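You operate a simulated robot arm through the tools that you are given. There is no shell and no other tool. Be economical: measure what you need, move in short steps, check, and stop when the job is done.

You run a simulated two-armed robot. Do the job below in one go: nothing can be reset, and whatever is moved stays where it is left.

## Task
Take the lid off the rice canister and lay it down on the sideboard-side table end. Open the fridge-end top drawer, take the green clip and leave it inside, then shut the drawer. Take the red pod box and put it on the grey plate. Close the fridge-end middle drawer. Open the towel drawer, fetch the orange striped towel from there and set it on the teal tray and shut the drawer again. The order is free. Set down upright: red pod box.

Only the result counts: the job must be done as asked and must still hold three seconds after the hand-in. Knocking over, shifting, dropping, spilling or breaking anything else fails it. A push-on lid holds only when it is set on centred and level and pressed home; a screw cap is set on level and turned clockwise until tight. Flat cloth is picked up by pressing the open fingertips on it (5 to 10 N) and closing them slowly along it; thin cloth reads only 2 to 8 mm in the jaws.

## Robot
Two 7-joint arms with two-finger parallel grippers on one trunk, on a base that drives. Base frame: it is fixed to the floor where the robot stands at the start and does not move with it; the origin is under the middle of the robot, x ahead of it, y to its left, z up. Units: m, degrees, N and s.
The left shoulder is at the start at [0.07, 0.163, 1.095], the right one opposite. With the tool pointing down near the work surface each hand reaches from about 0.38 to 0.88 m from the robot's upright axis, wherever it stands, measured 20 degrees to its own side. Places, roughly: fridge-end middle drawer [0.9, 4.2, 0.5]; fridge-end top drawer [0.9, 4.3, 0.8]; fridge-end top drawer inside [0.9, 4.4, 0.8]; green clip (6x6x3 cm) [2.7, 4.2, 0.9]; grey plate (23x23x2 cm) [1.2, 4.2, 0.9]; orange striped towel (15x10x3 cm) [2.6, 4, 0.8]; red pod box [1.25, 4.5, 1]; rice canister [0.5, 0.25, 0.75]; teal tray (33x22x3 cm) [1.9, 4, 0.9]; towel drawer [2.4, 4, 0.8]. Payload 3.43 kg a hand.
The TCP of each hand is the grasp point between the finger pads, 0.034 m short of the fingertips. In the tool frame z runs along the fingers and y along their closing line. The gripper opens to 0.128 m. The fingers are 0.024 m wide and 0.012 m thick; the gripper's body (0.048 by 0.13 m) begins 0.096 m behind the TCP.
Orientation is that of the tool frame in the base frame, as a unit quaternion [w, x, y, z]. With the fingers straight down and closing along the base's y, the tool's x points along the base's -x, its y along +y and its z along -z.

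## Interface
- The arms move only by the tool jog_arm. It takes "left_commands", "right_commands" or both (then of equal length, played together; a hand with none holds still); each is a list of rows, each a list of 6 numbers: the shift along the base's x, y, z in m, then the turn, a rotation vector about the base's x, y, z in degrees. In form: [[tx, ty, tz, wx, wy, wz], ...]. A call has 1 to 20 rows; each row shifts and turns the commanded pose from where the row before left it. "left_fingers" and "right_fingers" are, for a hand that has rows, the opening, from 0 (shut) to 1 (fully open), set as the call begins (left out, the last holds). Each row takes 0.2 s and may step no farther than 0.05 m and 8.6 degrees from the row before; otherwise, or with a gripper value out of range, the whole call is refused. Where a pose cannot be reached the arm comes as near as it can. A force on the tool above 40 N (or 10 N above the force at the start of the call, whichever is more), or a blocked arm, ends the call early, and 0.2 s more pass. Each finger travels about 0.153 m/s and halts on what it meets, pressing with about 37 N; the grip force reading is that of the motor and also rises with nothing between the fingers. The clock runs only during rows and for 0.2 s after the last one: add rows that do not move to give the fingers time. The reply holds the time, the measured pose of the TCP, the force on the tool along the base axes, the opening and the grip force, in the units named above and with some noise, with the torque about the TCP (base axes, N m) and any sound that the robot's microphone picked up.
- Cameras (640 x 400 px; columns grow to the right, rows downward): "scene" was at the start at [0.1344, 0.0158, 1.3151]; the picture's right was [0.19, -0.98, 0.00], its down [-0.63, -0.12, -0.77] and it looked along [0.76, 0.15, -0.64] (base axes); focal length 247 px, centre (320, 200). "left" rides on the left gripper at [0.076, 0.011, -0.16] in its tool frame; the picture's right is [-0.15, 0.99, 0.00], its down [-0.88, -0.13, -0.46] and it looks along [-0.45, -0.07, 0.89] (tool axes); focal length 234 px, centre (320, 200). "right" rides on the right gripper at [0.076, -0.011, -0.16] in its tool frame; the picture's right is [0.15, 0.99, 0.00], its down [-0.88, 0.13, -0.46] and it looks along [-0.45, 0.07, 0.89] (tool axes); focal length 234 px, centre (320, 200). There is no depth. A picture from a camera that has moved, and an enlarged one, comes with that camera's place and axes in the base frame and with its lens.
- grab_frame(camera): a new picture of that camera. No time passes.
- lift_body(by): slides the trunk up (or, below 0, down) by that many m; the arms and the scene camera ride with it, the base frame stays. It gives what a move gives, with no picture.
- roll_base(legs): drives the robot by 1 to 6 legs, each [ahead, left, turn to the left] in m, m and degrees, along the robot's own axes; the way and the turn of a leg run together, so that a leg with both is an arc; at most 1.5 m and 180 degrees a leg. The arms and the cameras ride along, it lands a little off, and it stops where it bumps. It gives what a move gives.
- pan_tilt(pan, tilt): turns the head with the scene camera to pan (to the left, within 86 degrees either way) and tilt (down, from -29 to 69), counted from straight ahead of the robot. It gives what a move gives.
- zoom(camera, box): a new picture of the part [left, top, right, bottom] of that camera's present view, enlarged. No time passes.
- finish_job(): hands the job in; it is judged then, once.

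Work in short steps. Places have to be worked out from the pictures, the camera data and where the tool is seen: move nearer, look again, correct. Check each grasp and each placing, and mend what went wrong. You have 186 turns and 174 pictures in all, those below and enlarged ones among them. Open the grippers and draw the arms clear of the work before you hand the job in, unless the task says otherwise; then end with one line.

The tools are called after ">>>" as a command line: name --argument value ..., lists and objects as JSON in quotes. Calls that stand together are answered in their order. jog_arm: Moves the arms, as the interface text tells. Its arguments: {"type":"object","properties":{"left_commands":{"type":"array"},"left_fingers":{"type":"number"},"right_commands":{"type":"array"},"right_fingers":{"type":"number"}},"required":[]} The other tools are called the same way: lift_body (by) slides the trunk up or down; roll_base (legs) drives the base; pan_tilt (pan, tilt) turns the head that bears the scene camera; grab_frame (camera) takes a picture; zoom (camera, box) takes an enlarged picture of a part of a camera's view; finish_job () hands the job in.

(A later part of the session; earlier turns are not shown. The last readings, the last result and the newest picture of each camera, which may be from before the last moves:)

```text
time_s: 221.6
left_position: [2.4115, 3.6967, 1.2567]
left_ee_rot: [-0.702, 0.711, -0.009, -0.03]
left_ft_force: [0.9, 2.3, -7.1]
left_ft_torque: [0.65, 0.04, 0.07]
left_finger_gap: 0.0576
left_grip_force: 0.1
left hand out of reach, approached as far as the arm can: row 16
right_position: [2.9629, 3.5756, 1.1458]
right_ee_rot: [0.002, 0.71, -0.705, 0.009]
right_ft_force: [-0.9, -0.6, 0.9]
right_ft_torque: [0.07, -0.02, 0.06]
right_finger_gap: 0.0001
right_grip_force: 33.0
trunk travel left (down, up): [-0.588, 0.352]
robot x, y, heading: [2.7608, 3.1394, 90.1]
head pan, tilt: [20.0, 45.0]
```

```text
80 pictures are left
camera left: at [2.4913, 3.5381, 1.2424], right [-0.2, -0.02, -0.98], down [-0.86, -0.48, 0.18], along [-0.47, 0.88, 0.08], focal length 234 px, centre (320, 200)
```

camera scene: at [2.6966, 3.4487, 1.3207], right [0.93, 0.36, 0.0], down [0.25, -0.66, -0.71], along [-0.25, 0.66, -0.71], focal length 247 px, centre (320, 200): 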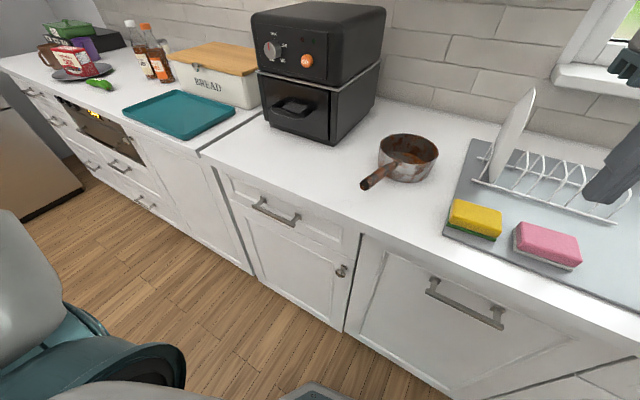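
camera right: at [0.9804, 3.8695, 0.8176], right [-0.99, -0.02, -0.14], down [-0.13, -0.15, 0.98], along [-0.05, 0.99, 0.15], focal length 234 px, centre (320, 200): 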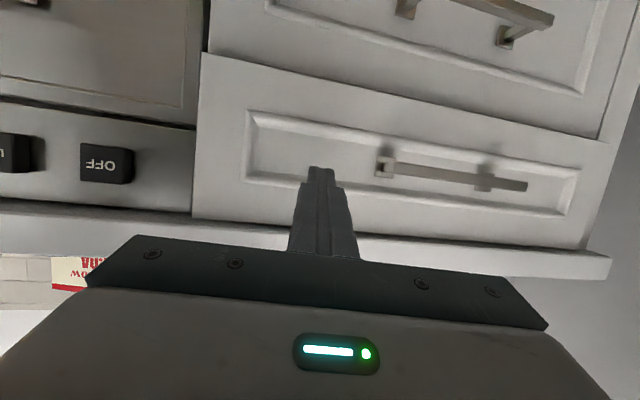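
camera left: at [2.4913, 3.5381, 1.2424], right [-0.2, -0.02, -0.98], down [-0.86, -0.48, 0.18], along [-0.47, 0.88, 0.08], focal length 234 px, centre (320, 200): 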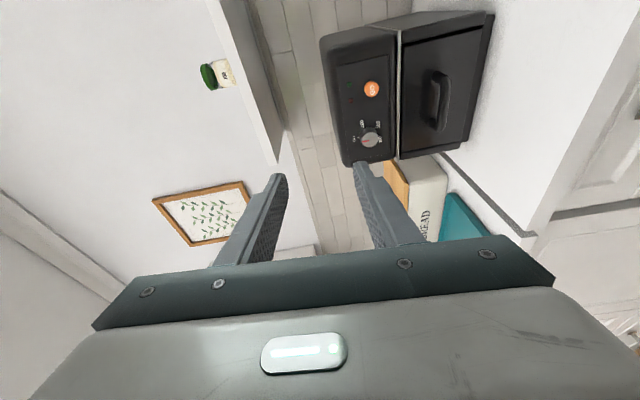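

Pose reached. Lower the trunk ~0.4 to bring the hand to handle height and look.

>>> lift_body --by -0.4

>>> grab_frame --camera "left"

>>> grab_frame --camera "scene"

```text
time_s: 225.5
left_position: [2.4123, 3.7016, 0.84]
left_ee_rot: [-0.689, 0.724, -0.011, -0.03]
left_ft_force: [0.6, -0.9, 0.2]
left_ft_torque: [0.0, 0.02, 0.03]
left_finger_gap: 0.0574
left_grip_force: 0.0
right_position: [2.9649, 3.5753, 0.7454]
right_ee_rot: [0.002, 0.709, -0.705, 0.009]
right_ft_force: [0.2, -0.1, -0.5]
right_ft_torque: [0.02, -0.03, -0.01]
right_finger_gap: 0.0
right_grip_force: 32.9
trunk travel left (down, up): [-0.188, 0.752]
robot x, y, heading: [2.7604, 3.1374, 90.1]
head pan, tilt: [20.0, 45.0]
```

```text
79 pictures are left
camera left: at [2.4924, 3.5433, 0.8314], right [-0.2, -0.05, -0.98], down [-0.86, -0.47, 0.2], along [-0.47, 0.88, 0.05], focal length 234 px, centre (320, 200)
```

left: 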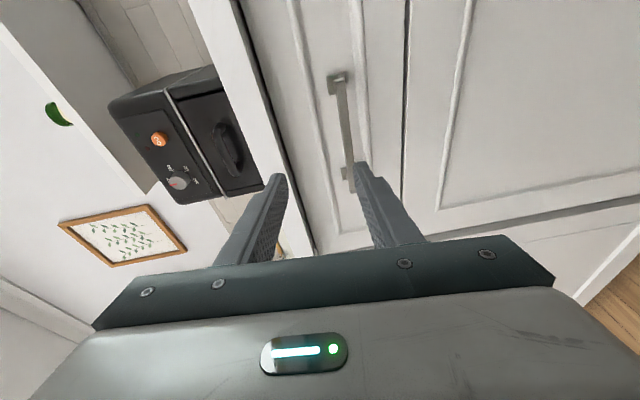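

```text
78 pictures are left
camera scene: at [2.73, 3.2641, 0.9207], right [0.94, 0.34, 0.0], down [0.24, -0.66, -0.71], along [-0.24, 0.66, -0.71], focal length 247 px, centre (320, 200)
```

scene: 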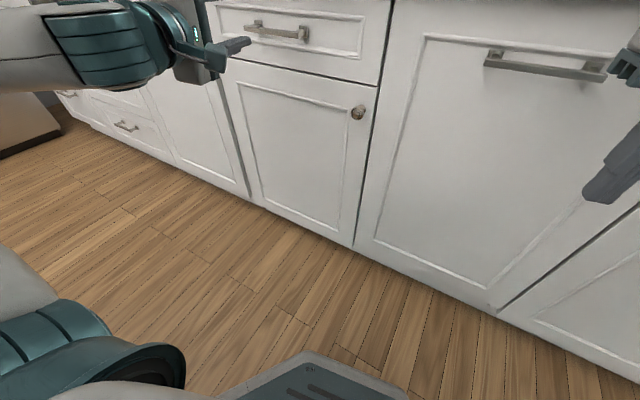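

Handle measured at x 2.35–2.48, y≈3.87, z≈0.796. I lower 4.4 cm and advance in two stages.

>>> lift_body --by -0.044

>>> jog_arm --left_commands '[[0, 0.035, 0, 0, 0, 0], [0, 0.035, 0, 0, 0, 0], [0, 0.035, 0, 0, 0, 0]]'

>>> grab_frame --camera "left"

```text
time_s: 226.3
left_position: [2.4117, 3.7008, 0.7967]
left_ee_rot: [-0.689, 0.724, -0.012, -0.03]
left_ft_force: [-0.1, -0.2, -1.2]
left_ft_torque: [0.0, -0.03, 0.0]
left_finger_gap: 0.0577
left_grip_force: 0.0
right_position: [2.9642, 3.575, 0.7015]
right_ee_rot: [0.002, 0.709, -0.705, 0.008]
right_ft_force: [-0.9, 0.1, 0.8]
right_ft_torque: [0.0, 0.03, 0.0]
right_finger_gap: 0.0002
right_grip_force: 32.9
trunk travel left (down, up): [-0.144, 0.796]
robot x, y, heading: [2.7567, 3.1365, 90.1]
head pan, tilt: [20.0, 45.0]
```

```text
time_s: 227.1
left_position: [2.4107, 3.809, 0.7987]
left_ee_rot: [-0.69, 0.723, -0.01, -0.03]
left_ft_force: [-0.5, 0.3, 0.7]
left_ft_torque: [-0.01, 0.01, 0.04]
left_finger_gap: 0.0576
left_grip_force: 0.1
right_position: [2.9646, 3.576, 0.7013]
right_ee_rot: [0.001, 0.71, -0.705, 0.009]
right_ft_force: [0.0, -0.8, -0.3]
right_ft_torque: [-0.03, 0.0, 0.03]
right_finger_gap: 0.0
right_grip_force: 33.0
trunk travel left (down, up): [-0.144, 0.796]
robot x, y, heading: [2.7568, 3.1358, 90.1]
head pan, tilt: [20.0, 45.0]
```

```text
77 pictures are left
camera left: at [2.4907, 3.6497, 0.7896], right [-0.2, -0.05, -0.98], down [-0.86, -0.47, 0.2], along [-0.47, 0.88, 0.05], focal length 234 px, centre (320, 200)
```

left: 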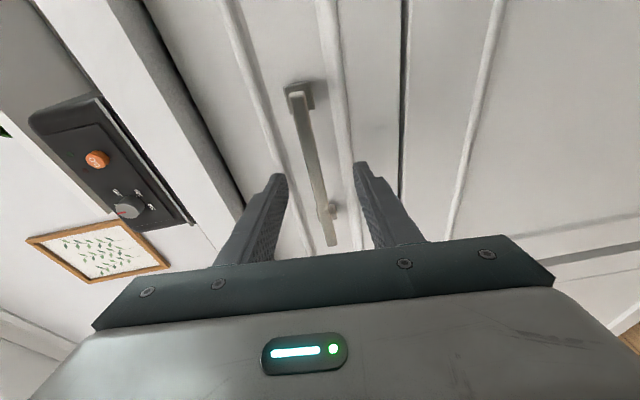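

The bar already sits between the fingers at y≈3.83. Advance 2.2 cm and close.

>>> jog_arm --left_commands '[[0, 0.02, -0.003, 0, 0, 0]]'

>>> jog_arm --left_commands '[[0, 0, 0, 0, 0, 0], [0, 0, 0, 0, 0, 0], [0, 0, 0, 0, 0, 0]]' --left_fingers 0

```text
time_s: 227.5
left_position: [2.4105, 3.8291, 0.7948]
left_ee_rot: [-0.69, 0.723, -0.012, -0.029]
left_ft_force: [0.6, -0.3, 0.8]
left_ft_torque: [-0.03, 0.0, 0.01]
left_finger_gap: 0.0577
left_grip_force: 0.1
right_position: [2.9637, 3.5756, 0.7017]
right_ee_rot: [0.001, 0.709, -0.705, 0.01]
right_ft_force: [-0.1, -0.5, 0.6]
right_ft_torque: [0.03, 0.02, 0.03]
right_finger_gap: 0.0
right_grip_force: 33.3
trunk travel left (down, up): [-0.144, 0.796]
robot x, y, heading: [2.7592, 3.1388, 90.2]
head pan, tilt: [20.0, 45.0]
```

```text
time_s: 228.3
left_position: [2.4106, 3.8263, 0.7988]
left_ee_rot: [-0.693, 0.72, -0.011, -0.03]
left_ft_force: [-4.9, 6.7, 26.1]
left_ft_torque: [0.41, -1.14, -0.52]
left_finger_gap: 0.0122
left_grip_force: 44.8
right_position: [2.9642, 3.5749, 0.7025]
right_ee_rot: [0.002, 0.71, -0.705, 0.008]
right_ft_force: [-0.5, 0.4, 0.1]
right_ft_torque: [-0.01, 0.05, -0.04]
right_finger_gap: 0.0
right_grip_force: 32.8
trunk travel left (down, up): [-0.144, 0.796]
robot x, y, heading: [2.7562, 3.1426, 90.2]
head pan, tilt: [20.0, 45.0]
```

Gripped. I pull back 0.12 m with the arm.

>>> jog_arm --left_commands '[[0, 0, 0.004, 0, 0, 0], [0, -0.02, 0, 0, 0, 0], [0, -0.025, 0, 0, 0, 0], [0, -0.025, 0, 0, 0, 0], [0, -0.025, 0, 0, 0, 0], [0, -0.025, 0, 0, 0, 0]]'

>>> grab_frame --camera "scene"

```text
time_s: 229.1
left_position: [2.4056, 3.7904, 0.7997]
left_ee_rot: [-0.692, 0.721, -0.003, -0.033]
left_ft_force: [-4.2, 1.9, 4.6]
left_ft_torque: [0.38, -1.11, -0.78]
left_finger_gap: 0.0119
left_grip_force: 44.8
right_position: [2.9621, 3.5761, 0.7012]
right_ee_rot: [0.002, 0.711, -0.703, 0.009]
right_ft_force: [0.0, 0.9, -0.5]
right_ft_torque: [-0.04, 0.01, 0.05]
right_finger_gap: 0.0
right_grip_force: 33.2
trunk travel left (down, up): [-0.144, 0.796]
robot x, y, heading: [2.7558, 3.1389, 90.4]
head pan, tilt: [20.0, 45.0]
stopped in row 3 (left hand): the force on the tool passed its limit (the readings are from after the stop); the commanded pose is now the measured one
```

```text
76 pictures are left
camera scene: at [2.729, 3.2641, 0.8761], right [0.94, 0.35, 0.0], down [0.25, -0.66, -0.71], along [-0.25, 0.66, -0.71], focal length 247 px, centre (320, 200)
```

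scene: 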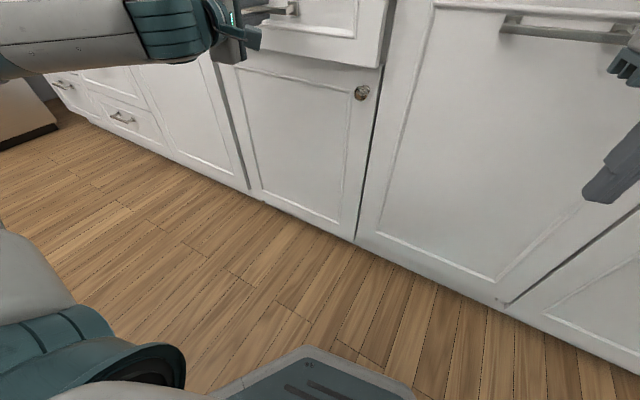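

It's moving; I continue in smaller steps.

>>> jog_arm --left_commands '[[0, -0.012, 0, 0, 0, 0], [0, -0.012, 0, 0, 0, 0], [0, -0.012, 0, 0, 0, 0], [0, -0.012, 0, 0, 0, 0], [0, -0.012, 0, 0, 0, 0], [0, -0.012, 0, 0, 0, 0]]'

>>> jog_arm --left_commands '[[0, -0.012, 0, 0, 0, 0], [0, -0.012, 0, 0, 0, 0], [0, -0.012, 0, 0, 0, 0], [0, -0.012, 0, 0, 0, 0]]'

```text
time_s: 230.1
left_position: [2.3973, 3.7477, 0.7989]
left_ee_rot: [-0.692, 0.721, 0.004, -0.037]
left_ft_force: [-5.9, 0.7, -1.1]
left_ft_torque: [0.28, -1.13, 0.43]
left_finger_gap: 0.012
left_grip_force: 45.6
right_position: [2.9616, 3.5773, 0.7019]
right_ee_rot: [0.002, 0.711, -0.703, 0.01]
right_ft_force: [-0.9, -0.7, -0.2]
right_ft_torque: [-0.01, 0.0, -0.03]
right_finger_gap: 0.0
right_grip_force: 32.5
trunk travel left (down, up): [-0.144, 0.796]
robot x, y, heading: [2.758, 3.1396, 90.5]
head pan, tilt: [20.0, 45.0]
stopped in row 4 (left hand): the force on the tool passed its limit (the readings are from after the stop); the commanded pose is now the measured one
```

```text
time_s: 231.1
left_position: [2.3944, 3.7027, 0.8004]
left_ee_rot: [-0.693, 0.72, 0.008, -0.039]
left_ft_force: [-4.9, 0.3, -1.7]
left_ft_torque: [0.25, -1.16, 0.89]
left_finger_gap: 0.0118
left_grip_force: 45.1
right_position: [2.958, 3.5784, 0.7022]
right_ee_rot: [0.002, 0.712, -0.702, 0.01]
right_ft_force: [0.4, -0.1, -1.1]
right_ft_torque: [0.02, -0.04, 0.01]
right_finger_gap: 0.0003
right_grip_force: 33.2
trunk travel left (down, up): [-0.144, 0.796]
robot x, y, heading: [2.7561, 3.1401, 90.7]
head pan, tilt: [20.0, 45.0]
stopped in row 4 (left hand): the force on the tool passed its limit (the readings are from after the stop); the commanded pose is now the measured one
```

Open ~0.12 m. I release and back out of the handle by base and arm.

>>> jog_arm --left_commands '[[0, 0, 0, 0, 0, 0], [0, 0, 0, 0, 0, 0]]' --left_fingers 0.5

>>> roll_base --legs '[[-0.035, 0, 0]]'

>>> jog_arm --left_commands '[[0, -0.015, 0, 0, 0, 0], [0, -0.01, 0, 0, 0, 0]]'

>>> grab_frame --camera "left"

>>> grab_frame --camera "scene"

```text
time_s: 231.7
left_position: [2.3963, 3.7015, 0.8]
left_ee_rot: [-0.694, 0.719, 0.005, -0.039]
left_ft_force: [0.4, -1.0, 0.4]
left_ft_torque: [0.03, -0.01, 0.03]
left_finger_gap: 0.0639
left_grip_force: 0.1
right_position: [2.9603, 3.5765, 0.702]
right_ee_rot: [0.002, 0.711, -0.703, 0.009]
right_ft_force: [0.4, 0.0, 0.5]
right_ft_torque: [0.05, 0.04, 0.0]
right_finger_gap: 0.0
right_grip_force: 32.9
trunk travel left (down, up): [-0.144, 0.796]
robot x, y, heading: [2.7562, 3.1425, 90.6]
head pan, tilt: [20.0, 45.0]
```

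```text
time_s: 232.6
left_position: [2.396, 3.6653, 0.8]
left_ee_rot: [-0.694, 0.719, 0.006, -0.039]
left_ft_force: [0.4, -0.6, 0.7]
left_ft_torque: [-0.01, 0.04, 0.03]
left_finger_gap: 0.064
left_grip_force: 0.1
right_position: [2.9602, 3.5405, 0.7021]
right_ee_rot: [0.001, 0.711, -0.703, 0.008]
right_ft_force: [0.0, -0.5, -0.5]
right_ft_torque: [0.01, 0.04, 0.04]
right_finger_gap: 0.0
right_grip_force: 33.2
trunk travel left (down, up): [-0.144, 0.796]
robot x, y, heading: [2.7527, 3.1024, 90.3]
head pan, tilt: [20.0, 45.0]
```

```text
time_s: 233.2
left_position: [2.3905, 3.6546, 0.8089]
left_ee_rot: [-0.693, 0.72, 0.004, -0.039]
left_ft_force: [-0.4, 0.6, -0.4]
left_ft_torque: [0.04, 0.02, 0.02]
left_finger_gap: 0.0641
left_grip_force: 0.1
left hand out of reach, approached as far as the arm can: row 1, 2
right_position: [2.9611, 3.5413, 0.7022]
right_ee_rot: [0.001, 0.711, -0.703, 0.008]
right_ft_force: [0.3, 0.6, 0.0]
right_ft_torque: [-0.02, -0.01, 0.0]
right_finger_gap: 0.0
right_grip_force: 32.8
trunk travel left (down, up): [-0.144, 0.796]
robot x, y, heading: [2.7555, 3.1026, 90.1]
head pan, tilt: [20.0, 45.0]
```

```text
75 pictures are left
camera left: at [2.4764, 3.4983, 0.7989], right [-0.19, -0.05, -0.98], down [-0.84, -0.5, 0.19], along [-0.5, 0.86, 0.06], focal length 234 px, centre (320, 200)
```

left: 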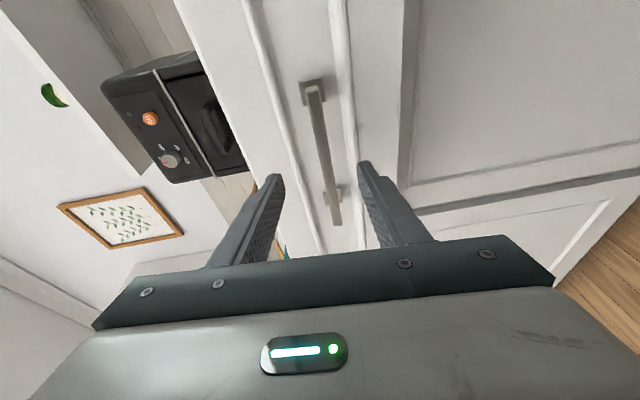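

```text
74 pictures are left
camera scene: at [2.7281, 3.2282, 0.8767], right [0.94, 0.35, 0.0], down [0.25, -0.66, -0.71], along [-0.25, 0.66, -0.71], focal length 247 px, centre (320, 200)
```

scene: 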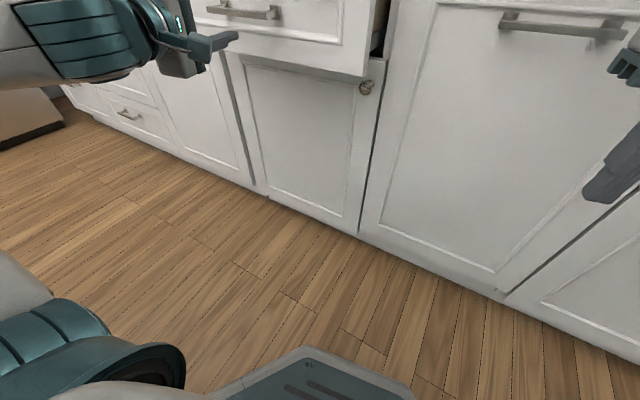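

Tips are just clear of the bar. I raise the trunk 0.4, reorient the left hand to pointing down, and look into the drawer.

>>> lift_body --by 0.4

>>> jog_arm --left_commands '[[0, 0, 0, -4.94, 4.94, -4.94], [0, 0, 0, -4.94, 4.94, -4.94], [0, 0, 0, -4.94, 4.94, -4.94], [0, 0, 0, -4.94, 4.94, -4.94], [0, 0, 0, -4.94, 4.94, -4.94], [0, 0, 0, -4.94, 4.94, -4.94], [0, 0, 0, -4.94, 4.94, -4.94], [0, 0, 0, -4.94, 4.94, -4.94], [0, 0, 0, -4.94, 4.94, -4.94], [0, 0, 0, -4.94, 4.94, -4.94], [0, 0, 0, -4.94, 4.94, -4.94], [0, 0, 0, -4.94, 4.94, -4.94], [0, 0, 0, -4.94, 4.94, -4.94], [0, 0, 0, -4.94, 4.94, -4.94]]' --left_fingers 0

>>> grab_frame --camera "scene"

>>> grab_frame --camera "left"

```text
time_s: 237.0
left_position: [2.3896, 3.6538, 1.2073]
left_ee_rot: [-0.692, 0.721, 0.005, -0.038]
left_ft_force: [-0.3, -0.5, -0.2]
left_ft_torque: [0.0, 0.02, -0.04]
left_finger_gap: 0.0639
left_grip_force: 0.0
right_position: [2.9604, 3.5403, 1.1023]
right_ee_rot: [0.001, 0.711, -0.703, 0.008]
right_ft_force: [0.0, -0.8, 0.8]
right_ft_torque: [0.0, 0.01, 0.01]
right_finger_gap: 0.0002
right_grip_force: 32.7
trunk travel left (down, up): [-0.544, 0.396]
robot x, y, heading: [2.7566, 3.1016, 90.4]
head pan, tilt: [20.0, 45.0]
```

```text
time_s: 240.0
left_position: [2.3917, 3.6551, 1.2074]
left_ee_rot: [0.009, -0.689, 0.724, 0.035]
left_ft_force: [0.4, -0.7, 0.4]
left_ft_torque: [0.02, 0.01, 0.03]
left_finger_gap: 0.0
left_grip_force: 33.4
right_position: [2.9622, 3.5421, 1.1016]
right_ee_rot: [0.003, 0.711, -0.703, 0.008]
right_ft_force: [0.6, 0.2, 0.3]
right_ft_torque: [-0.06, 0.0, 0.03]
right_finger_gap: 0.0
right_grip_force: 33.1
trunk travel left (down, up): [-0.544, 0.396]
robot x, y, heading: [2.756, 3.1019, 90.4]
head pan, tilt: [20.0, 45.0]
```

```text
73 pictures are left
camera scene: at [2.7292, 3.2292, 1.2766], right [0.94, 0.35, 0.0], down [0.25, -0.66, -0.71], along [-0.25, 0.66, -0.71], focal length 247 px, centre (320, 200)
```

scene: 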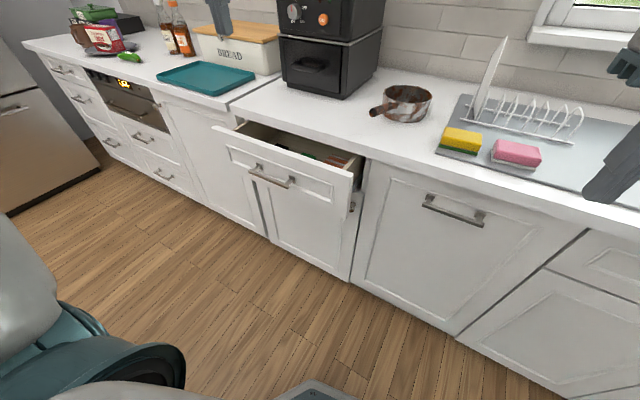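

```text
72 pictures are left
camera left: at [2.3835, 3.5691, 1.3624], right [-0.98, 0.19, 0.05], down [0.19, 0.84, 0.5], along [0.06, 0.5, -0.86], focal length 234 px, centre (320, 200)
```

left: 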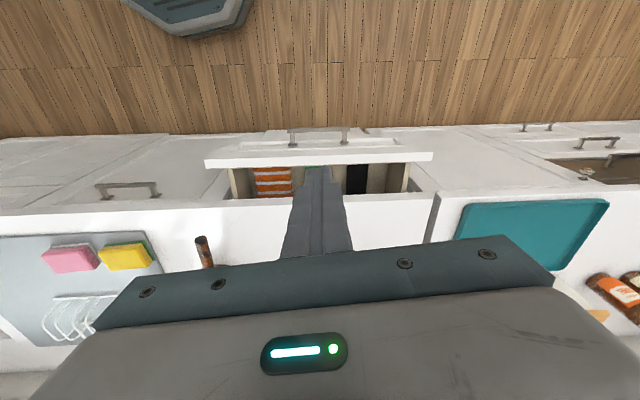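

>>> zoom --camera "left" --box '[210, 130, 440, 240]'

```text
2.78 times, centred on (325, 185) of left
camera zoom: at [2.3835, 3.5691, 1.3624], right [-0.98, 0.19, 0.05], down [0.19, 0.84, 0.5], along [0.06, 0.5, -0.86], focal length 652 px, centre (306, 242)
```

zoom: 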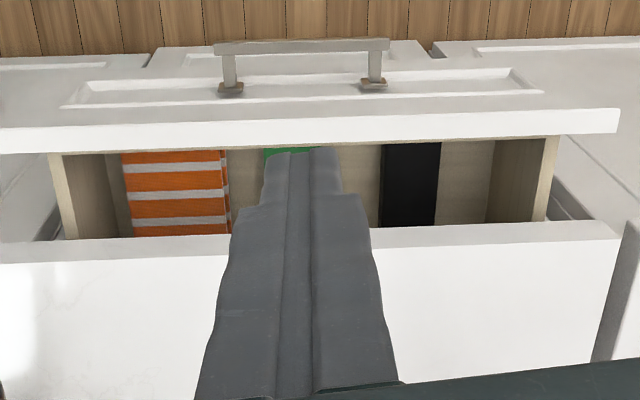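

Gap between the green and black towels at x≈2.368; opening spans y≈3.775–3.817. I position closed fingers above (2.368, 3.796) and check.

>>> jog_arm --left_commands '[[-0.012, 0.035, -0.03, 0, 0, 0], [-0.012, 0.035, -0.03, 0, 0, 0], [0, 0.035, -0.03, 0, 0, 0], [0, 0.036, -0.03, 0, 0, 0], [0, 0, -0.04, 0, 0, 0], [0, 0, -0.04, 0, 0, 0], [0, 0, -0.04, 0, 0, 0], [0, 0, -0.04, 0, 0, 0]]'

>>> grab_frame --camera "left"

```text
time_s: 241.8
left_position: [2.3643, 3.7953, 0.9238]
left_ee_rot: [0.01, -0.691, 0.722, 0.035]
left_ft_force: [0.4, -0.5, -0.1]
left_ft_torque: [-0.01, -0.01, 0.02]
left_finger_gap: 0.0001
left_grip_force: 33.1
right_position: [2.9603, 3.5428, 1.1018]
right_ee_rot: [0.002, 0.712, -0.703, 0.008]
right_ft_force: [0.2, 0.1, 0.1]
right_ft_torque: [-0.01, -0.02, 0.02]
right_finger_gap: 0.0
right_grip_force: 32.5
trunk travel left (down, up): [-0.544, 0.396]
robot x, y, heading: [2.7556, 3.1009, 90.3]
head pan, tilt: [20.0, 45.0]
```

```text
70 pictures are left
camera left: at [2.3555, 3.7096, 1.0782], right [-0.98, 0.19, 0.05], down [0.19, 0.84, 0.51], along [0.06, 0.5, -0.86], focal length 234 px, centre (320, 200)
```

left: 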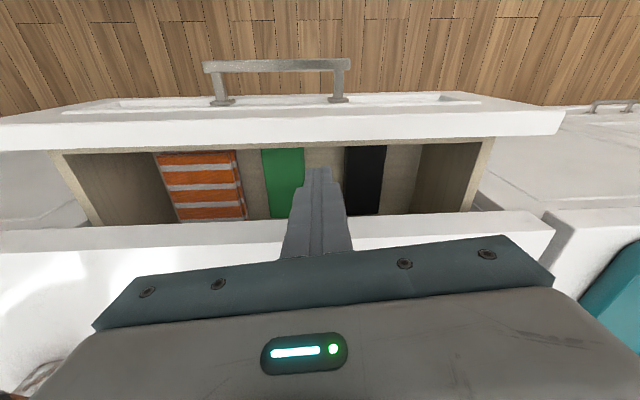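

Gap is right below; clearance in y is small, so I shift +6 mm and descend carefully.

>>> jog_arm --left_commands '[[0.002, 0.006, 0, 0, 0, 0], [0, 0, -0.02, 0, 0, 0], [0, 0, -0.02, 0, 0, 0], [0, 0, -0.02, 0, 0, 0], [0, 0, -0.015, 0, 0, 0]]'

>>> jog_arm --left_commands '[[0, -0.012, 0, 0, 0, 0], [0, -0.015, 0, 0, 0, 0], [0, -0.02, 0, 0, 0, 0], [0, -0.02, 0, 0, 0, 0], [0, -0.02, 0, 0, 0, 0], [0, -0.02, 0, 0, 0, 0], [0, -0.02, 0, 0, 0, 0]]'

>>> grab_frame --camera "left"

```text
time_s: 243.0
left_position: [2.3688, 3.8009, 0.8523]
left_ee_rot: [0.01, -0.691, 0.722, 0.036]
left_ft_force: [0.1, -0.1, -0.4]
left_ft_torque: [-0.02, -0.01, -0.03]
left_finger_gap: 0.0
left_grip_force: 33.5
right_position: [2.9606, 3.5403, 1.1012]
right_ee_rot: [0.002, 0.712, -0.702, 0.009]
right_ft_force: [0.2, -0.3, 0.3]
right_ft_torque: [0.02, -0.01, 0.01]
right_finger_gap: 0.0001
right_grip_force: 32.9
trunk travel left (down, up): [-0.544, 0.396]
robot x, y, heading: [2.7576, 3.1031, 90.3]
head pan, tilt: [20.0, 45.0]
```

```text
time_s: 244.6
left_position: [2.3674, 3.6733, 0.8507]
left_ee_rot: [0.01, -0.69, 0.723, 0.036]
left_ft_force: [-0.9, 0.1, 0.4]
left_ft_torque: [0.02, 0.01, 0.02]
left_finger_gap: 0.0
left_grip_force: 32.7
right_position: [2.961, 3.541, 1.1022]
right_ee_rot: [0.002, 0.712, -0.703, 0.009]
right_ft_force: [-0.6, -0.3, -1.1]
right_ft_torque: [0.02, 0.03, -0.04]
right_finger_gap: 0.0
right_grip_force: 32.9
trunk travel left (down, up): [-0.544, 0.396]
robot x, y, heading: [2.7565, 3.1007, 90.5]
head pan, tilt: [20.0, 45.0]
```

```text
69 pictures are left
camera left: at [2.36, 3.5867, 1.0047], right [-0.98, 0.19, 0.05], down [0.19, 0.84, 0.51], along [0.06, 0.5, -0.86], focal length 234 px, centre (320, 200)
```

left: 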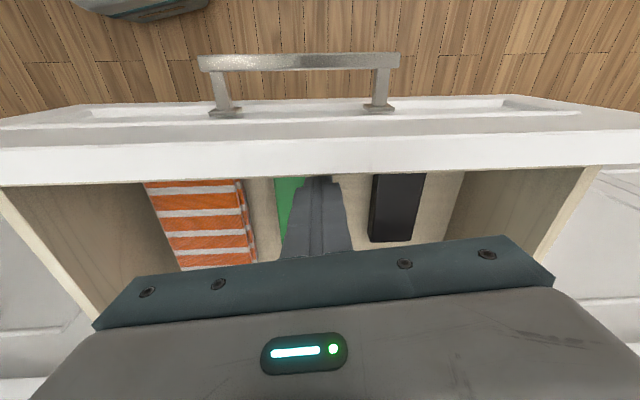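

Drawer is open ~0.23 m. I raise the left hand and look at the towel.

>>> jog_arm --left_commands '[[0, 0.006, 0, 0, 0, 0], [0, 0, 0.04, 0, 0, 0], [0, 0, 0.05, 0, 0, 0], [0, 0, 0.05, 0, 0, 0], [0.03, 0.02, 0.03, 0, 0, 0], [0.03, 0.03, 0.02, 0, 0, 0], [0.03, 0.03, 0, 0, 0, 0]]' --left_fingers 1

>>> grab_frame --camera "left"

>>> zoom --camera "scene" --box '[200, 100, 400, 230]'

```text
time_s: 246.2
left_position: [2.4582, 3.7582, 1.0385]
left_ee_rot: [0.008, -0.691, 0.722, 0.034]
left_ft_force: [0.3, -0.3, -0.8]
left_ft_torque: [0.0, 0.0, 0.01]
left_finger_gap: 0.1282
left_grip_force: 0.1
right_position: [2.9604, 3.5427, 1.1008]
right_ee_rot: [0.003, 0.711, -0.703, 0.011]
right_ft_force: [-0.5, 0.1, -0.6]
right_ft_torque: [-0.05, 0.02, -0.01]
right_finger_gap: 0.0002
right_grip_force: 32.9
trunk travel left (down, up): [-0.544, 0.396]
robot x, y, heading: [2.7613, 3.1014, 90.5]
head pan, tilt: [20.0, 45.0]
```

```text
68 pictures are left
camera left: at [2.4499, 3.6739, 1.1932], right [-0.98, 0.19, 0.05], down [0.19, 0.84, 0.5], along [0.06, 0.5, -0.86], focal length 234 px, centre (320, 200)
```

left: 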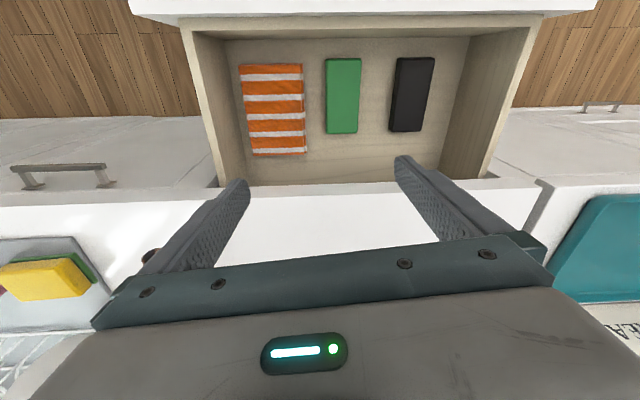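

```text
3.08 times, centred on (300, 165) of scene
camera zoom: at [2.7278, 3.231, 1.2763], right [0.94, 0.35, 0.0], down [0.25, -0.66, -0.71], along [-0.25, 0.66, -0.71], focal length 760 px, centre (382, 308)
```

zoom: 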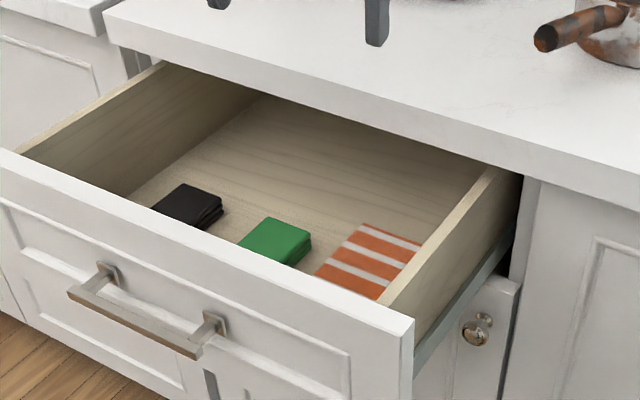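

Towel: centre ≈(2.517, 3.732), about 10 cm wide in x, top z≈0.785. The gap at the wall is too tight for a side grasp, so I'll press open fingertips (≈8.5 cm) on top and close slowly. First get above it.

>>> jog_arm --left_commands '[[0.03, -0.013, -0.03, 0, 0, 0], [0.029, -0.013, -0.03, 0, 0, 0], [0, 0, -0.045, 0, 0, 0], [0, 0, -0.045, 0, 0, 0], [0, 0, -0.03, 0, 0, 0]]' --left_fingers 0.66

>>> grab_frame --camera "left"

```text
time_s: 247.4
left_position: [2.5166, 3.7332, 0.8614]
left_ee_rot: [0.009, -0.69, 0.723, 0.036]
left_ft_force: [-0.8, 0.0, -0.3]
left_ft_torque: [-0.02, -0.01, 0.02]
left_finger_gap: 0.0844
left_grip_force: 0.0
right_position: [2.9614, 3.5413, 1.1021]
right_ee_rot: [0.002, 0.711, -0.703, 0.009]
right_ft_force: [-0.5, -0.2, 0.6]
right_ft_torque: [0.01, -0.01, 0.01]
right_finger_gap: 0.0
right_grip_force: 32.9
trunk travel left (down, up): [-0.544, 0.396]
robot x, y, heading: [2.7599, 3.102, 90.3]
head pan, tilt: [20.0, 45.0]
```

```text
66 pictures are left
camera left: at [2.5074, 3.6467, 1.0159], right [-0.98, 0.19, 0.05], down [0.19, 0.84, 0.51], along [0.06, 0.5, -0.86], focal length 234 px, centre (320, 200)
```

left: 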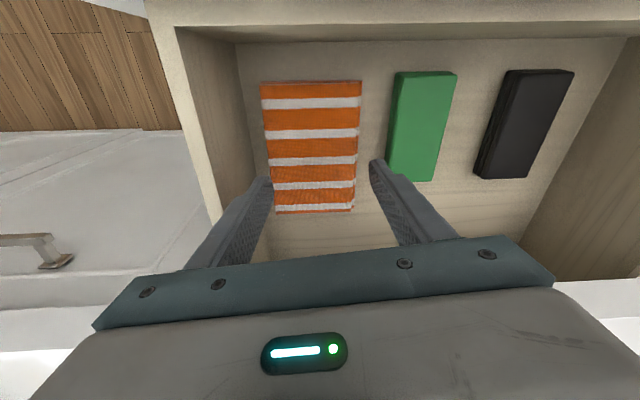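

I narrow to 7 cm so both tips land on the towel, and descend until light contact.

>>> jog_arm --left_commands '[[0.002, -0.003, -0.015, 0, 0, 0], [0, 0, -0.015, 0, 0, 0]]' --left_fingers 0.55

>>> jog_arm --left_commands '[[0, 0, -0.005, 0, 0, 0]]'

>>> jog_arm --left_commands '[[0, 0, -0.005, 0, 0, 0]]'

```text
time_s: 248.0
left_position: [2.5172, 3.7328, 0.8317]
left_ee_rot: [0.01, -0.69, 0.723, 0.036]
left_ft_force: [0.9, -0.6, -0.1]
left_ft_torque: [-0.02, 0.0, 0.01]
left_finger_gap: 0.0704
left_grip_force: 0.0
right_position: [2.9615, 3.5417, 1.1024]
right_ee_rot: [0.002, 0.712, -0.702, 0.008]
right_ft_force: [0.4, -0.3, -0.2]
right_ft_torque: [0.0, 0.03, 0.01]
right_finger_gap: 0.0
right_grip_force: 33.2
trunk travel left (down, up): [-0.544, 0.396]
robot x, y, heading: [2.7594, 3.1055, 90.4]
head pan, tilt: [20.0, 45.0]
```

```text
time_s: 248.4
left_position: [2.5179, 3.7322, 0.8268]
left_ee_rot: [0.009, -0.69, 0.723, 0.036]
left_ft_force: [-0.1, 0.2, 0.4]
left_ft_torque: [0.02, 0.01, -0.03]
left_finger_gap: 0.0704
left_grip_force: 0.1
right_position: [2.9615, 3.5427, 1.1016]
right_ee_rot: [0.002, 0.712, -0.703, 0.009]
right_ft_force: [0.2, -0.1, 0.7]
right_ft_torque: [0.02, 0.02, -0.02]
right_finger_gap: 0.0002
right_grip_force: 32.9
trunk travel left (down, up): [-0.544, 0.396]
robot x, y, heading: [2.7553, 3.1037, 90.3]
head pan, tilt: [20.0, 45.0]
```

```text
time_s: 248.8
left_position: [2.5185, 3.7315, 0.8218]
left_ee_rot: [0.009, -0.69, 0.723, 0.036]
left_ft_force: [0.0, 0.7, -0.1]
left_ft_torque: [0.02, -0.02, 0.02]
left_finger_gap: 0.0704
left_grip_force: 0.0
right_position: [2.961, 3.5415, 1.102]
right_ee_rot: [0.002, 0.711, -0.703, 0.009]
right_ft_force: [0.3, 0.1, -0.2]
right_ft_torque: [0.01, 0.0, -0.01]
right_finger_gap: 0.0002
right_grip_force: 32.7
trunk travel left (down, up): [-0.544, 0.396]
robot x, y, heading: [2.758, 3.1022, 90.5]
head pan, tilt: [20.0, 45.0]
```

No contact yet; I continue down in 4 mm steps.

>>> jog_arm --left_commands '[[0, 0, -0.004, 0, 0, 0]]'

>>> jog_arm --left_commands '[[0, 0, -0.004, 0, 0, 0]]'

>>> jog_arm --left_commands '[[0, 0, -0.004, 0, 0, 0]]'

>>> grab_frame --camera "left"

```text
time_s: 249.2
left_position: [2.5192, 3.7314, 0.8181]
left_ee_rot: [0.009, -0.691, 0.722, 0.036]
left_ft_force: [0.9, -0.2, 0.4]
left_ft_torque: [0.01, 0.0, 0.0]
left_finger_gap: 0.0704
left_grip_force: 0.1
right_position: [2.9604, 3.5418, 1.1038]
right_ee_rot: [0.003, 0.712, -0.702, 0.009]
right_ft_force: [0.1, 0.6, -1.1]
right_ft_torque: [0.03, -0.01, 0.0]
right_finger_gap: 0.0001
right_grip_force: 33.1
trunk travel left (down, up): [-0.544, 0.396]
robot x, y, heading: [2.7594, 3.1049, 90.4]
head pan, tilt: [20.0, 45.0]
```

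```text
time_s: 249.6
left_position: [2.5185, 3.7325, 0.8132]
left_ee_rot: [0.01, -0.69, 0.723, 0.035]
left_ft_force: [0.0, 0.2, 0.3]
left_ft_torque: [0.02, -0.01, -0.04]
left_finger_gap: 0.0704
left_grip_force: 0.0
right_position: [2.9608, 3.5396, 1.1018]
right_ee_rot: [0.002, 0.711, -0.703, 0.008]
right_ft_force: [0.5, -0.4, 0.8]
right_ft_torque: [0.01, 0.01, 0.01]
right_finger_gap: 0.0001
right_grip_force: 32.8
trunk travel left (down, up): [-0.544, 0.396]
robot x, y, heading: [2.759, 3.1017, 90.1]
head pan, tilt: [20.0, 45.0]
```

```text
time_s: 250.0
left_position: [2.5198, 3.7318, 0.8103]
left_ee_rot: [0.01, -0.691, 0.722, 0.035]
left_ft_force: [-0.4, 0.2, 0.2]
left_ft_torque: [0.0, 0.0, -0.04]
left_finger_gap: 0.0703
left_grip_force: 0.0
right_position: [2.9599, 3.5419, 1.1016]
right_ee_rot: [0.002, 0.712, -0.702, 0.009]
right_ft_force: [-0.3, 0.4, -0.6]
right_ft_torque: [0.01, 0.02, -0.02]
right_finger_gap: 0.0
right_grip_force: 32.6
trunk travel left (down, up): [-0.544, 0.396]
robot x, y, heading: [2.7547, 3.1038, 90.2]
head pan, tilt: [20.0, 45.0]
```

```text
65 pictures are left
camera left: at [2.5119, 3.6457, 0.9637], right [-0.98, 0.19, 0.05], down [0.19, 0.84, 0.51], along [0.06, 0.5, -0.86], focal length 234 px, centre (320, 200)
```

left: 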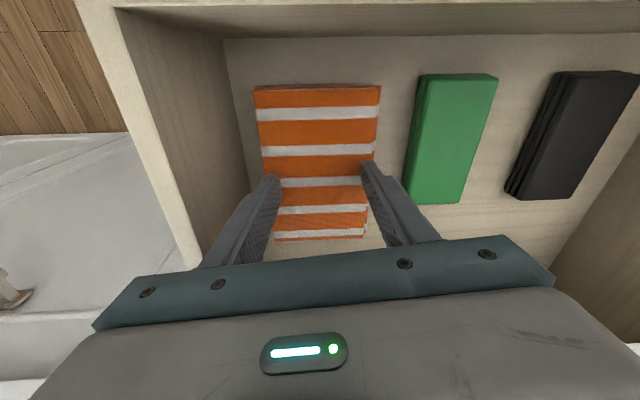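

>>> jog_arm --left_commands '[[0, 0, -0.004, 0, 0, 0]]'

>>> jog_arm --left_commands '[[0, 0, -0.004, 0, 0, 0]]'

>>> jog_arm --left_commands '[[0, 0, -0.004, 0, 0, 0]]'

```text
time_s: 250.4
left_position: [2.5189, 3.7313, 0.8047]
left_ee_rot: [0.009, -0.69, 0.723, 0.035]
left_ft_force: [-0.4, -0.2, 0.8]
left_ft_torque: [-0.02, -0.03, -0.02]
left_finger_gap: 0.0704
left_grip_force: 0.1
right_position: [2.9608, 3.5405, 1.1015]
right_ee_rot: [0.001, 0.711, -0.703, 0.008]
right_ft_force: [0.8, 0.0, -0.1]
right_ft_torque: [0.01, 0.0, 0.01]
right_finger_gap: 0.0
right_grip_force: 33.4
trunk travel left (down, up): [-0.544, 0.396]
robot x, y, heading: [2.759, 3.1006, 90.3]
head pan, tilt: [20.0, 45.0]
```

```text
time_s: 250.8
left_position: [2.5187, 3.7305, 0.8053]
left_ee_rot: [0.013, -0.69, 0.723, 0.037]
left_ft_force: [0.0, 0.4, 17.7]
left_ft_torque: [-0.12, -0.77, 0.05]
left_finger_gap: 0.0698
left_grip_force: 0.0
right_position: [2.9614, 3.5397, 1.1015]
right_ee_rot: [0.002, 0.712, -0.702, 0.008]
right_ft_force: [0.5, 0.7, 0.3]
right_ft_torque: [0.01, 0.0, -0.01]
right_finger_gap: 0.0001
right_grip_force: 32.8
trunk travel left (down, up): [-0.544, 0.396]
robot x, y, heading: [2.7573, 3.1018, 90.3]
head pan, tilt: [20.0, 45.0]
```

```text
time_s: 251.2
left_position: [2.5203, 3.7286, 0.8045]
left_ee_rot: [0.014, -0.69, 0.722, 0.038]
left_ft_force: [0.7, 1.3, 33.6]
left_ft_torque: [-0.36, -1.46, 0.01]
left_finger_gap: 0.0699
left_grip_force: 0.1
right_position: [2.9614, 3.5381, 1.1035]
right_ee_rot: [0.001, 0.711, -0.703, 0.008]
right_ft_force: [0.6, 0.7, 0.5]
right_ft_torque: [0.01, -0.01, -0.03]
right_finger_gap: 0.0002
right_grip_force: 33.2
trunk travel left (down, up): [-0.544, 0.396]
robot x, y, heading: [2.7533, 3.1031, 90.4]
head pan, tilt: [20.0, 45.0]
```

Contact on one finger first (tool tilted ~2–3°). I lift 7 mm, level the hand, and press again gently.

>>> jog_arm --left_commands '[[0, 0, 0.008, 0, 0, 0], [0, 0, 0, -3.4, -2, 0]]'

>>> jog_arm --left_commands '[[0, 0, -0.003, 0, 0, 0]]'

>>> jog_arm --left_commands '[[0, 0, -0.002, 0, 0, 0]]'

```text
time_s: 251.8
left_position: [2.5173, 3.7306, 0.8051]
left_ee_rot: [0.0, -0.691, 0.723, 0.001]
left_ft_force: [-0.1, 0.5, -0.5]
left_ft_torque: [-0.01, 0.01, 0.01]
left_finger_gap: 0.0703
left_grip_force: 0.1
right_position: [2.9608, 3.5404, 1.1018]
right_ee_rot: [0.002, 0.712, -0.702, 0.01]
right_ft_force: [0.3, -0.2, -0.2]
right_ft_torque: [-0.04, -0.03, 0.01]
right_finger_gap: 0.0004
right_grip_force: 32.9
trunk travel left (down, up): [-0.544, 0.396]
robot x, y, heading: [2.7573, 3.1027, 90.5]
head pan, tilt: [20.0, 45.0]
```

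```text
time_s: 252.2
left_position: [2.5182, 3.7286, 0.8045]
left_ee_rot: [0.001, -0.691, 0.723, 0.001]
left_ft_force: [0.1, -0.2, 0.1]
left_ft_torque: [0.0, -0.03, 0.02]
left_finger_gap: 0.0705
left_grip_force: 0.1
left hand out of reach, approached as far as the arm can: row 1
right_position: [2.9609, 3.5416, 1.1016]
right_ee_rot: [0.003, 0.711, -0.703, 0.01]
right_ft_force: [0.1, 0.7, -1.0]
right_ft_torque: [-0.02, 0.03, 0.04]
right_finger_gap: 0.0002
right_grip_force: 33.3
trunk travel left (down, up): [-0.544, 0.396]
robot x, y, heading: [2.7541, 3.1014, 90.3]
head pan, tilt: [20.0, 45.0]
```

```text
time_s: 252.6
left_position: [2.5184, 3.73, 0.8035]
left_ee_rot: [0.002, -0.691, 0.723, 0.003]
left_ft_force: [1.0, -0.6, 3.1]
left_ft_torque: [-0.05, 0.01, 0.05]
left_finger_gap: 0.0704
left_grip_force: 0.0
right_position: [2.9616, 3.5407, 1.103]
right_ee_rot: [0.002, 0.711, -0.703, 0.009]
right_ft_force: [0.0, 0.3, 0.0]
right_ft_torque: [-0.01, 0.0, -0.03]
right_finger_gap: 0.0002
right_grip_force: 33.3
trunk travel left (down, up): [-0.544, 0.396]
robot x, y, heading: [2.7537, 3.1008, 90.4]
head pan, tilt: [20.0, 45.0]
```

Level contact now (3 N). I press slightly more and close slowly in steps.

>>> jog_arm --left_commands '[[0, 0, -0.0015, 0, 0, 0]]'

>>> jog_arm --left_commands '[[0, 0, 0, 0, 0, 0]]' --left_fingers 0.47

>>> jog_arm --left_commands '[[0, 0, 0, 0, 0, 0]]' --left_fingers 0.39

>>> grab_frame --camera "left"

```text
time_s: 253.0
left_position: [2.5151, 3.7282, 0.8045]
left_ee_rot: [0.004, -0.691, 0.723, 0.003]
left_ft_force: [-1.6, 2.4, 8.7]
left_ft_torque: [-0.04, 0.27, -0.05]
left_finger_gap: 0.0706
left_grip_force: 0.0
right_position: [2.9609, 3.5402, 1.1031]
right_ee_rot: [0.001, 0.712, -0.703, 0.008]
right_ft_force: [0.5, 0.9, 0.1]
right_ft_torque: [0.0, -0.02, 0.01]
right_finger_gap: 0.0001
right_grip_force: 32.3
trunk travel left (down, up): [-0.544, 0.396]
robot x, y, heading: [2.7584, 3.1015, 90.4]
head pan, tilt: [20.0, 45.0]
```

```text
time_s: 253.4
left_position: [2.5166, 3.7279, 0.8035]
left_ee_rot: [0.005, -0.69, 0.723, 0.004]
left_ft_force: [-4.3, 2.3, 12.9]
left_ft_torque: [-0.06, 0.28, -0.05]
left_finger_gap: 0.0643
left_grip_force: 3.7
right_position: [2.9606, 3.5399, 1.1013]
right_ee_rot: [0.002, 0.711, -0.703, 0.009]
right_ft_force: [-0.2, -0.7, 0.8]
right_ft_torque: [-0.02, 0.0, 0.02]
right_finger_gap: 0.0
right_grip_force: 32.8
trunk travel left (down, up): [-0.544, 0.396]
robot x, y, heading: [2.7535, 3.1034, 90.4]
head pan, tilt: [20.0, 45.0]
```

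```text
time_s: 253.8
left_position: [2.5167, 3.7285, 0.8041]
left_ee_rot: [0.004, -0.691, 0.723, 0.003]
left_ft_force: [-4.2, 2.3, 15.0]
left_ft_torque: [-0.1, 0.33, -0.02]
left_finger_gap: 0.0558
left_grip_force: 5.7
right_position: [2.9605, 3.5405, 1.1012]
right_ee_rot: [0.001, 0.711, -0.703, 0.008]
right_ft_force: [-0.8, -0.8, -0.6]
right_ft_torque: [-0.03, 0.01, -0.02]
right_finger_gap: 0.0001
right_grip_force: 33.6
trunk travel left (down, up): [-0.544, 0.396]
robot x, y, heading: [2.7553, 3.1048, 90.4]
head pan, tilt: [20.0, 45.0]
```

```text
64 pictures are left
camera left: at [2.502, 3.6509, 0.9617], right [-0.98, 0.19, 0.0], down [0.17, 0.87, 0.46], along [0.09, 0.46, -0.89], focal length 234 px, centre (320, 200)
```

left: 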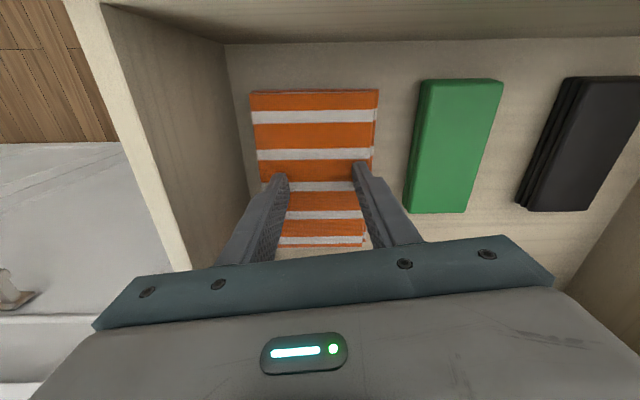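

Grip force is building as the fingertips drag over the cloth. I continue closing slowly.

>>> jog_arm --left_commands '[[0, 0, 0, 0, 0, 0]]' --left_fingers 0.3

>>> jog_arm --left_commands '[[0, 0, 0, 0, 0, 0]]' --left_fingers 0.2

>>> jog_arm --left_commands '[[0, 0, 0, 0, 0, 0]]' --left_fingers 0.1

>>> jog_arm --left_commands '[[0, 0, 0, 0, 0, 0], [0, 0, 0, 0, 0, 0]]' --left_fingers 0

>>> grab_frame --camera "left"

```text
time_s: 254.2
left_position: [2.5166, 3.7274, 0.8036]
left_ee_rot: [0.003, -0.691, 0.723, 0.003]
left_ft_force: [-5.3, 0.8, 16.9]
left_ft_torque: [-0.16, 0.28, -0.06]
left_finger_gap: 0.0459
left_grip_force: 6.5
right_position: [2.9609, 3.541, 1.1029]
right_ee_rot: [0.001, 0.711, -0.703, 0.007]
right_ft_force: [0.3, -0.2, -0.7]
right_ft_torque: [0.03, 0.0, 0.02]
right_finger_gap: 0.0
right_grip_force: 32.6
trunk travel left (down, up): [-0.544, 0.396]
robot x, y, heading: [2.7556, 3.1027, 90.5]
head pan, tilt: [20.0, 45.0]
```

```text
time_s: 254.6
left_position: [2.5166, 3.7283, 0.8041]
left_ee_rot: [0.003, -0.691, 0.723, 0.003]
left_ft_force: [-5.5, 0.1, 18.4]
left_ft_torque: [-0.19, 0.26, -0.03]
left_finger_gap: 0.0322
left_grip_force: 6.0
right_position: [2.9596, 3.54, 1.1027]
right_ee_rot: [0.001, 0.711, -0.703, 0.008]
right_ft_force: [0.1, -0.6, 0.3]
right_ft_torque: [0.0, 0.01, 0.02]
right_finger_gap: 0.0
right_grip_force: 33.0
trunk travel left (down, up): [-0.544, 0.396]
robot x, y, heading: [2.7583, 3.1007, 90.4]
head pan, tilt: [20.0, 45.0]
```

```text
time_s: 255.0
left_position: [2.5172, 3.7278, 0.8035]
left_ee_rot: [0.004, -0.691, 0.723, 0.002]
left_ft_force: [-1.6, 0.1, 18.2]
left_ft_torque: [-0.23, 0.1, -0.01]
left_finger_gap: 0.0189
left_grip_force: 5.0
right_position: [2.9618, 3.5397, 1.1027]
right_ee_rot: [0.003, 0.711, -0.703, 0.008]
right_ft_force: [-0.2, 0.1, 0.3]
right_ft_torque: [-0.01, 0.01, 0.02]
right_finger_gap: 0.0001
right_grip_force: 32.5
trunk travel left (down, up): [-0.544, 0.396]
robot x, y, heading: [2.7556, 3.1093, 90.5]
head pan, tilt: [20.0, 45.0]
```

```text
time_s: 255.6
left_position: [2.518, 3.7275, 0.8034]
left_ee_rot: [0.004, -0.691, 0.723, 0.003]
left_ft_force: [-0.1, -1.1, 17.1]
left_ft_torque: [-0.19, 0.02, 0.02]
left_finger_gap: 0.0002
left_grip_force: 33.2
right_position: [2.9623, 3.5385, 1.1029]
right_ee_rot: [0.002, 0.711, -0.703, 0.009]
right_ft_force: [1.1, 1.0, 1.2]
right_ft_torque: [-0.02, -0.03, 0.02]
right_finger_gap: 0.0
right_grip_force: 33.0
trunk travel left (down, up): [-0.544, 0.396]
robot x, y, heading: [2.7575, 3.1029, 90.3]
head pan, tilt: [20.0, 45.0]
```

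```text
63 pictures are left
camera left: at [2.503, 3.6504, 0.9617], right [-0.98, 0.19, 0.0], down [0.17, 0.87, 0.46], along [0.09, 0.46, -0.89], focal length 234 px, centre (320, 200)
```

left: 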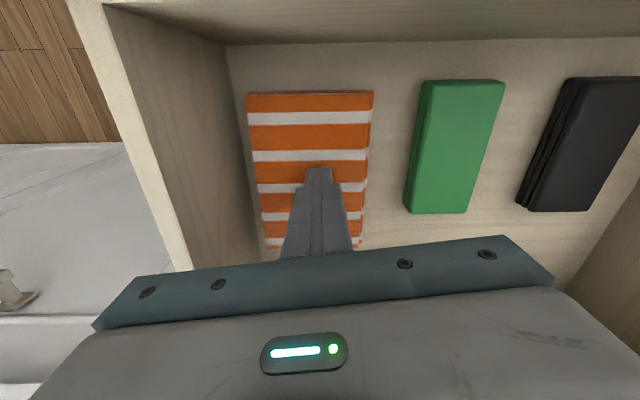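

It slipped to zero gap: the towel behaves as a firm folded block, so I need a side grasp. I also realise the counters run at about −11° in my frame (towel edges too), so I yaw the hand −8.4° to match, then nudge the towel ~1.2 cm away from the drawer wall by pressing and dragging.

>>> jog_arm --left_commands '[[0, 0, 0.012, 0, 0, 0], [0, 0, 0, 0, 0, -8.4]]'

>>> jog_arm --left_commands '[[0, 0, -0.008, 0, 0, 0], [0, 0, -0.004, 0, 0, 0]]'

>>> jog_arm --left_commands '[[0, 0, -0.002, 0, 0, 0]]'

>>> grab_frame --camera "left"

```text
time_s: 256.2
left_position: [2.5183, 3.7294, 0.8136]
left_ee_rot: [0.002, -0.636, 0.772, 0.002]
left_ft_force: [0.7, -0.2, -0.5]
left_ft_torque: [0.0, -0.01, -0.03]
left_finger_gap: 0.0
left_grip_force: 33.0
right_position: [2.9614, 3.54, 1.1014]
right_ee_rot: [0.002, 0.711, -0.703, 0.008]
right_ft_force: [-0.2, 0.4, 0.7]
right_ft_torque: [0.02, 0.0, -0.01]
right_finger_gap: 0.0
right_grip_force: 32.8
trunk travel left (down, up): [-0.544, 0.396]
robot x, y, heading: [2.7527, 3.0991, 90.3]
head pan, tilt: [20.0, 45.0]
```

```text
time_s: 256.8
left_position: [2.5165, 3.7295, 0.8038]
left_ee_rot: [0.002, -0.637, 0.771, 0.003]
left_ft_force: [-0.4, 0.0, 0.6]
left_ft_torque: [0.0, 0.0, -0.01]
left_finger_gap: 0.0002
left_grip_force: 32.6
right_position: [2.9618, 3.5407, 1.1003]
right_ee_rot: [0.001, 0.712, -0.703, 0.008]
right_ft_force: [0.4, -0.8, 0.8]
right_ft_torque: [0.0, -0.01, 0.0]
right_finger_gap: 0.0
right_grip_force: 32.5
trunk travel left (down, up): [-0.544, 0.396]
robot x, y, heading: [2.7562, 3.1057, 90.2]
head pan, tilt: [20.0, 45.0]
```

```text
time_s: 257.2
left_position: [2.516, 3.7292, 0.8042]
left_ee_rot: [0.004, -0.636, 0.772, 0.003]
left_ft_force: [1.2, 1.7, 8.6]
left_ft_torque: [-0.05, 0.02, 0.03]
left_finger_gap: 0.0001
left_grip_force: 33.0
right_position: [2.9616, 3.54, 1.1009]
right_ee_rot: [0.001, 0.711, -0.703, 0.008]
right_ft_force: [-0.2, 0.3, 0.2]
right_ft_torque: [-0.03, 0.0, 0.01]
right_finger_gap: 0.0001
right_grip_force: 32.8
trunk travel left (down, up): [-0.544, 0.396]
robot x, y, heading: [2.7574, 3.1007, 90.5]
head pan, tilt: [20.0, 45.0]
```

```text
62 pictures are left
camera left: at [2.492, 3.6546, 0.9618], right [-0.94, 0.33, 0.0], down [0.3, 0.84, 0.46], along [0.15, 0.44, -0.89], focal length 234 px, centre (320, 200)
```

left: 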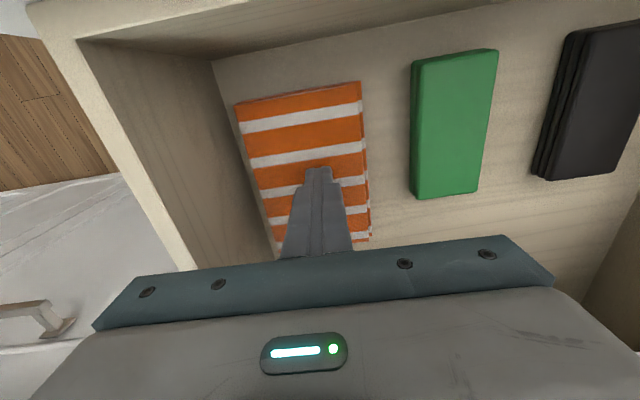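

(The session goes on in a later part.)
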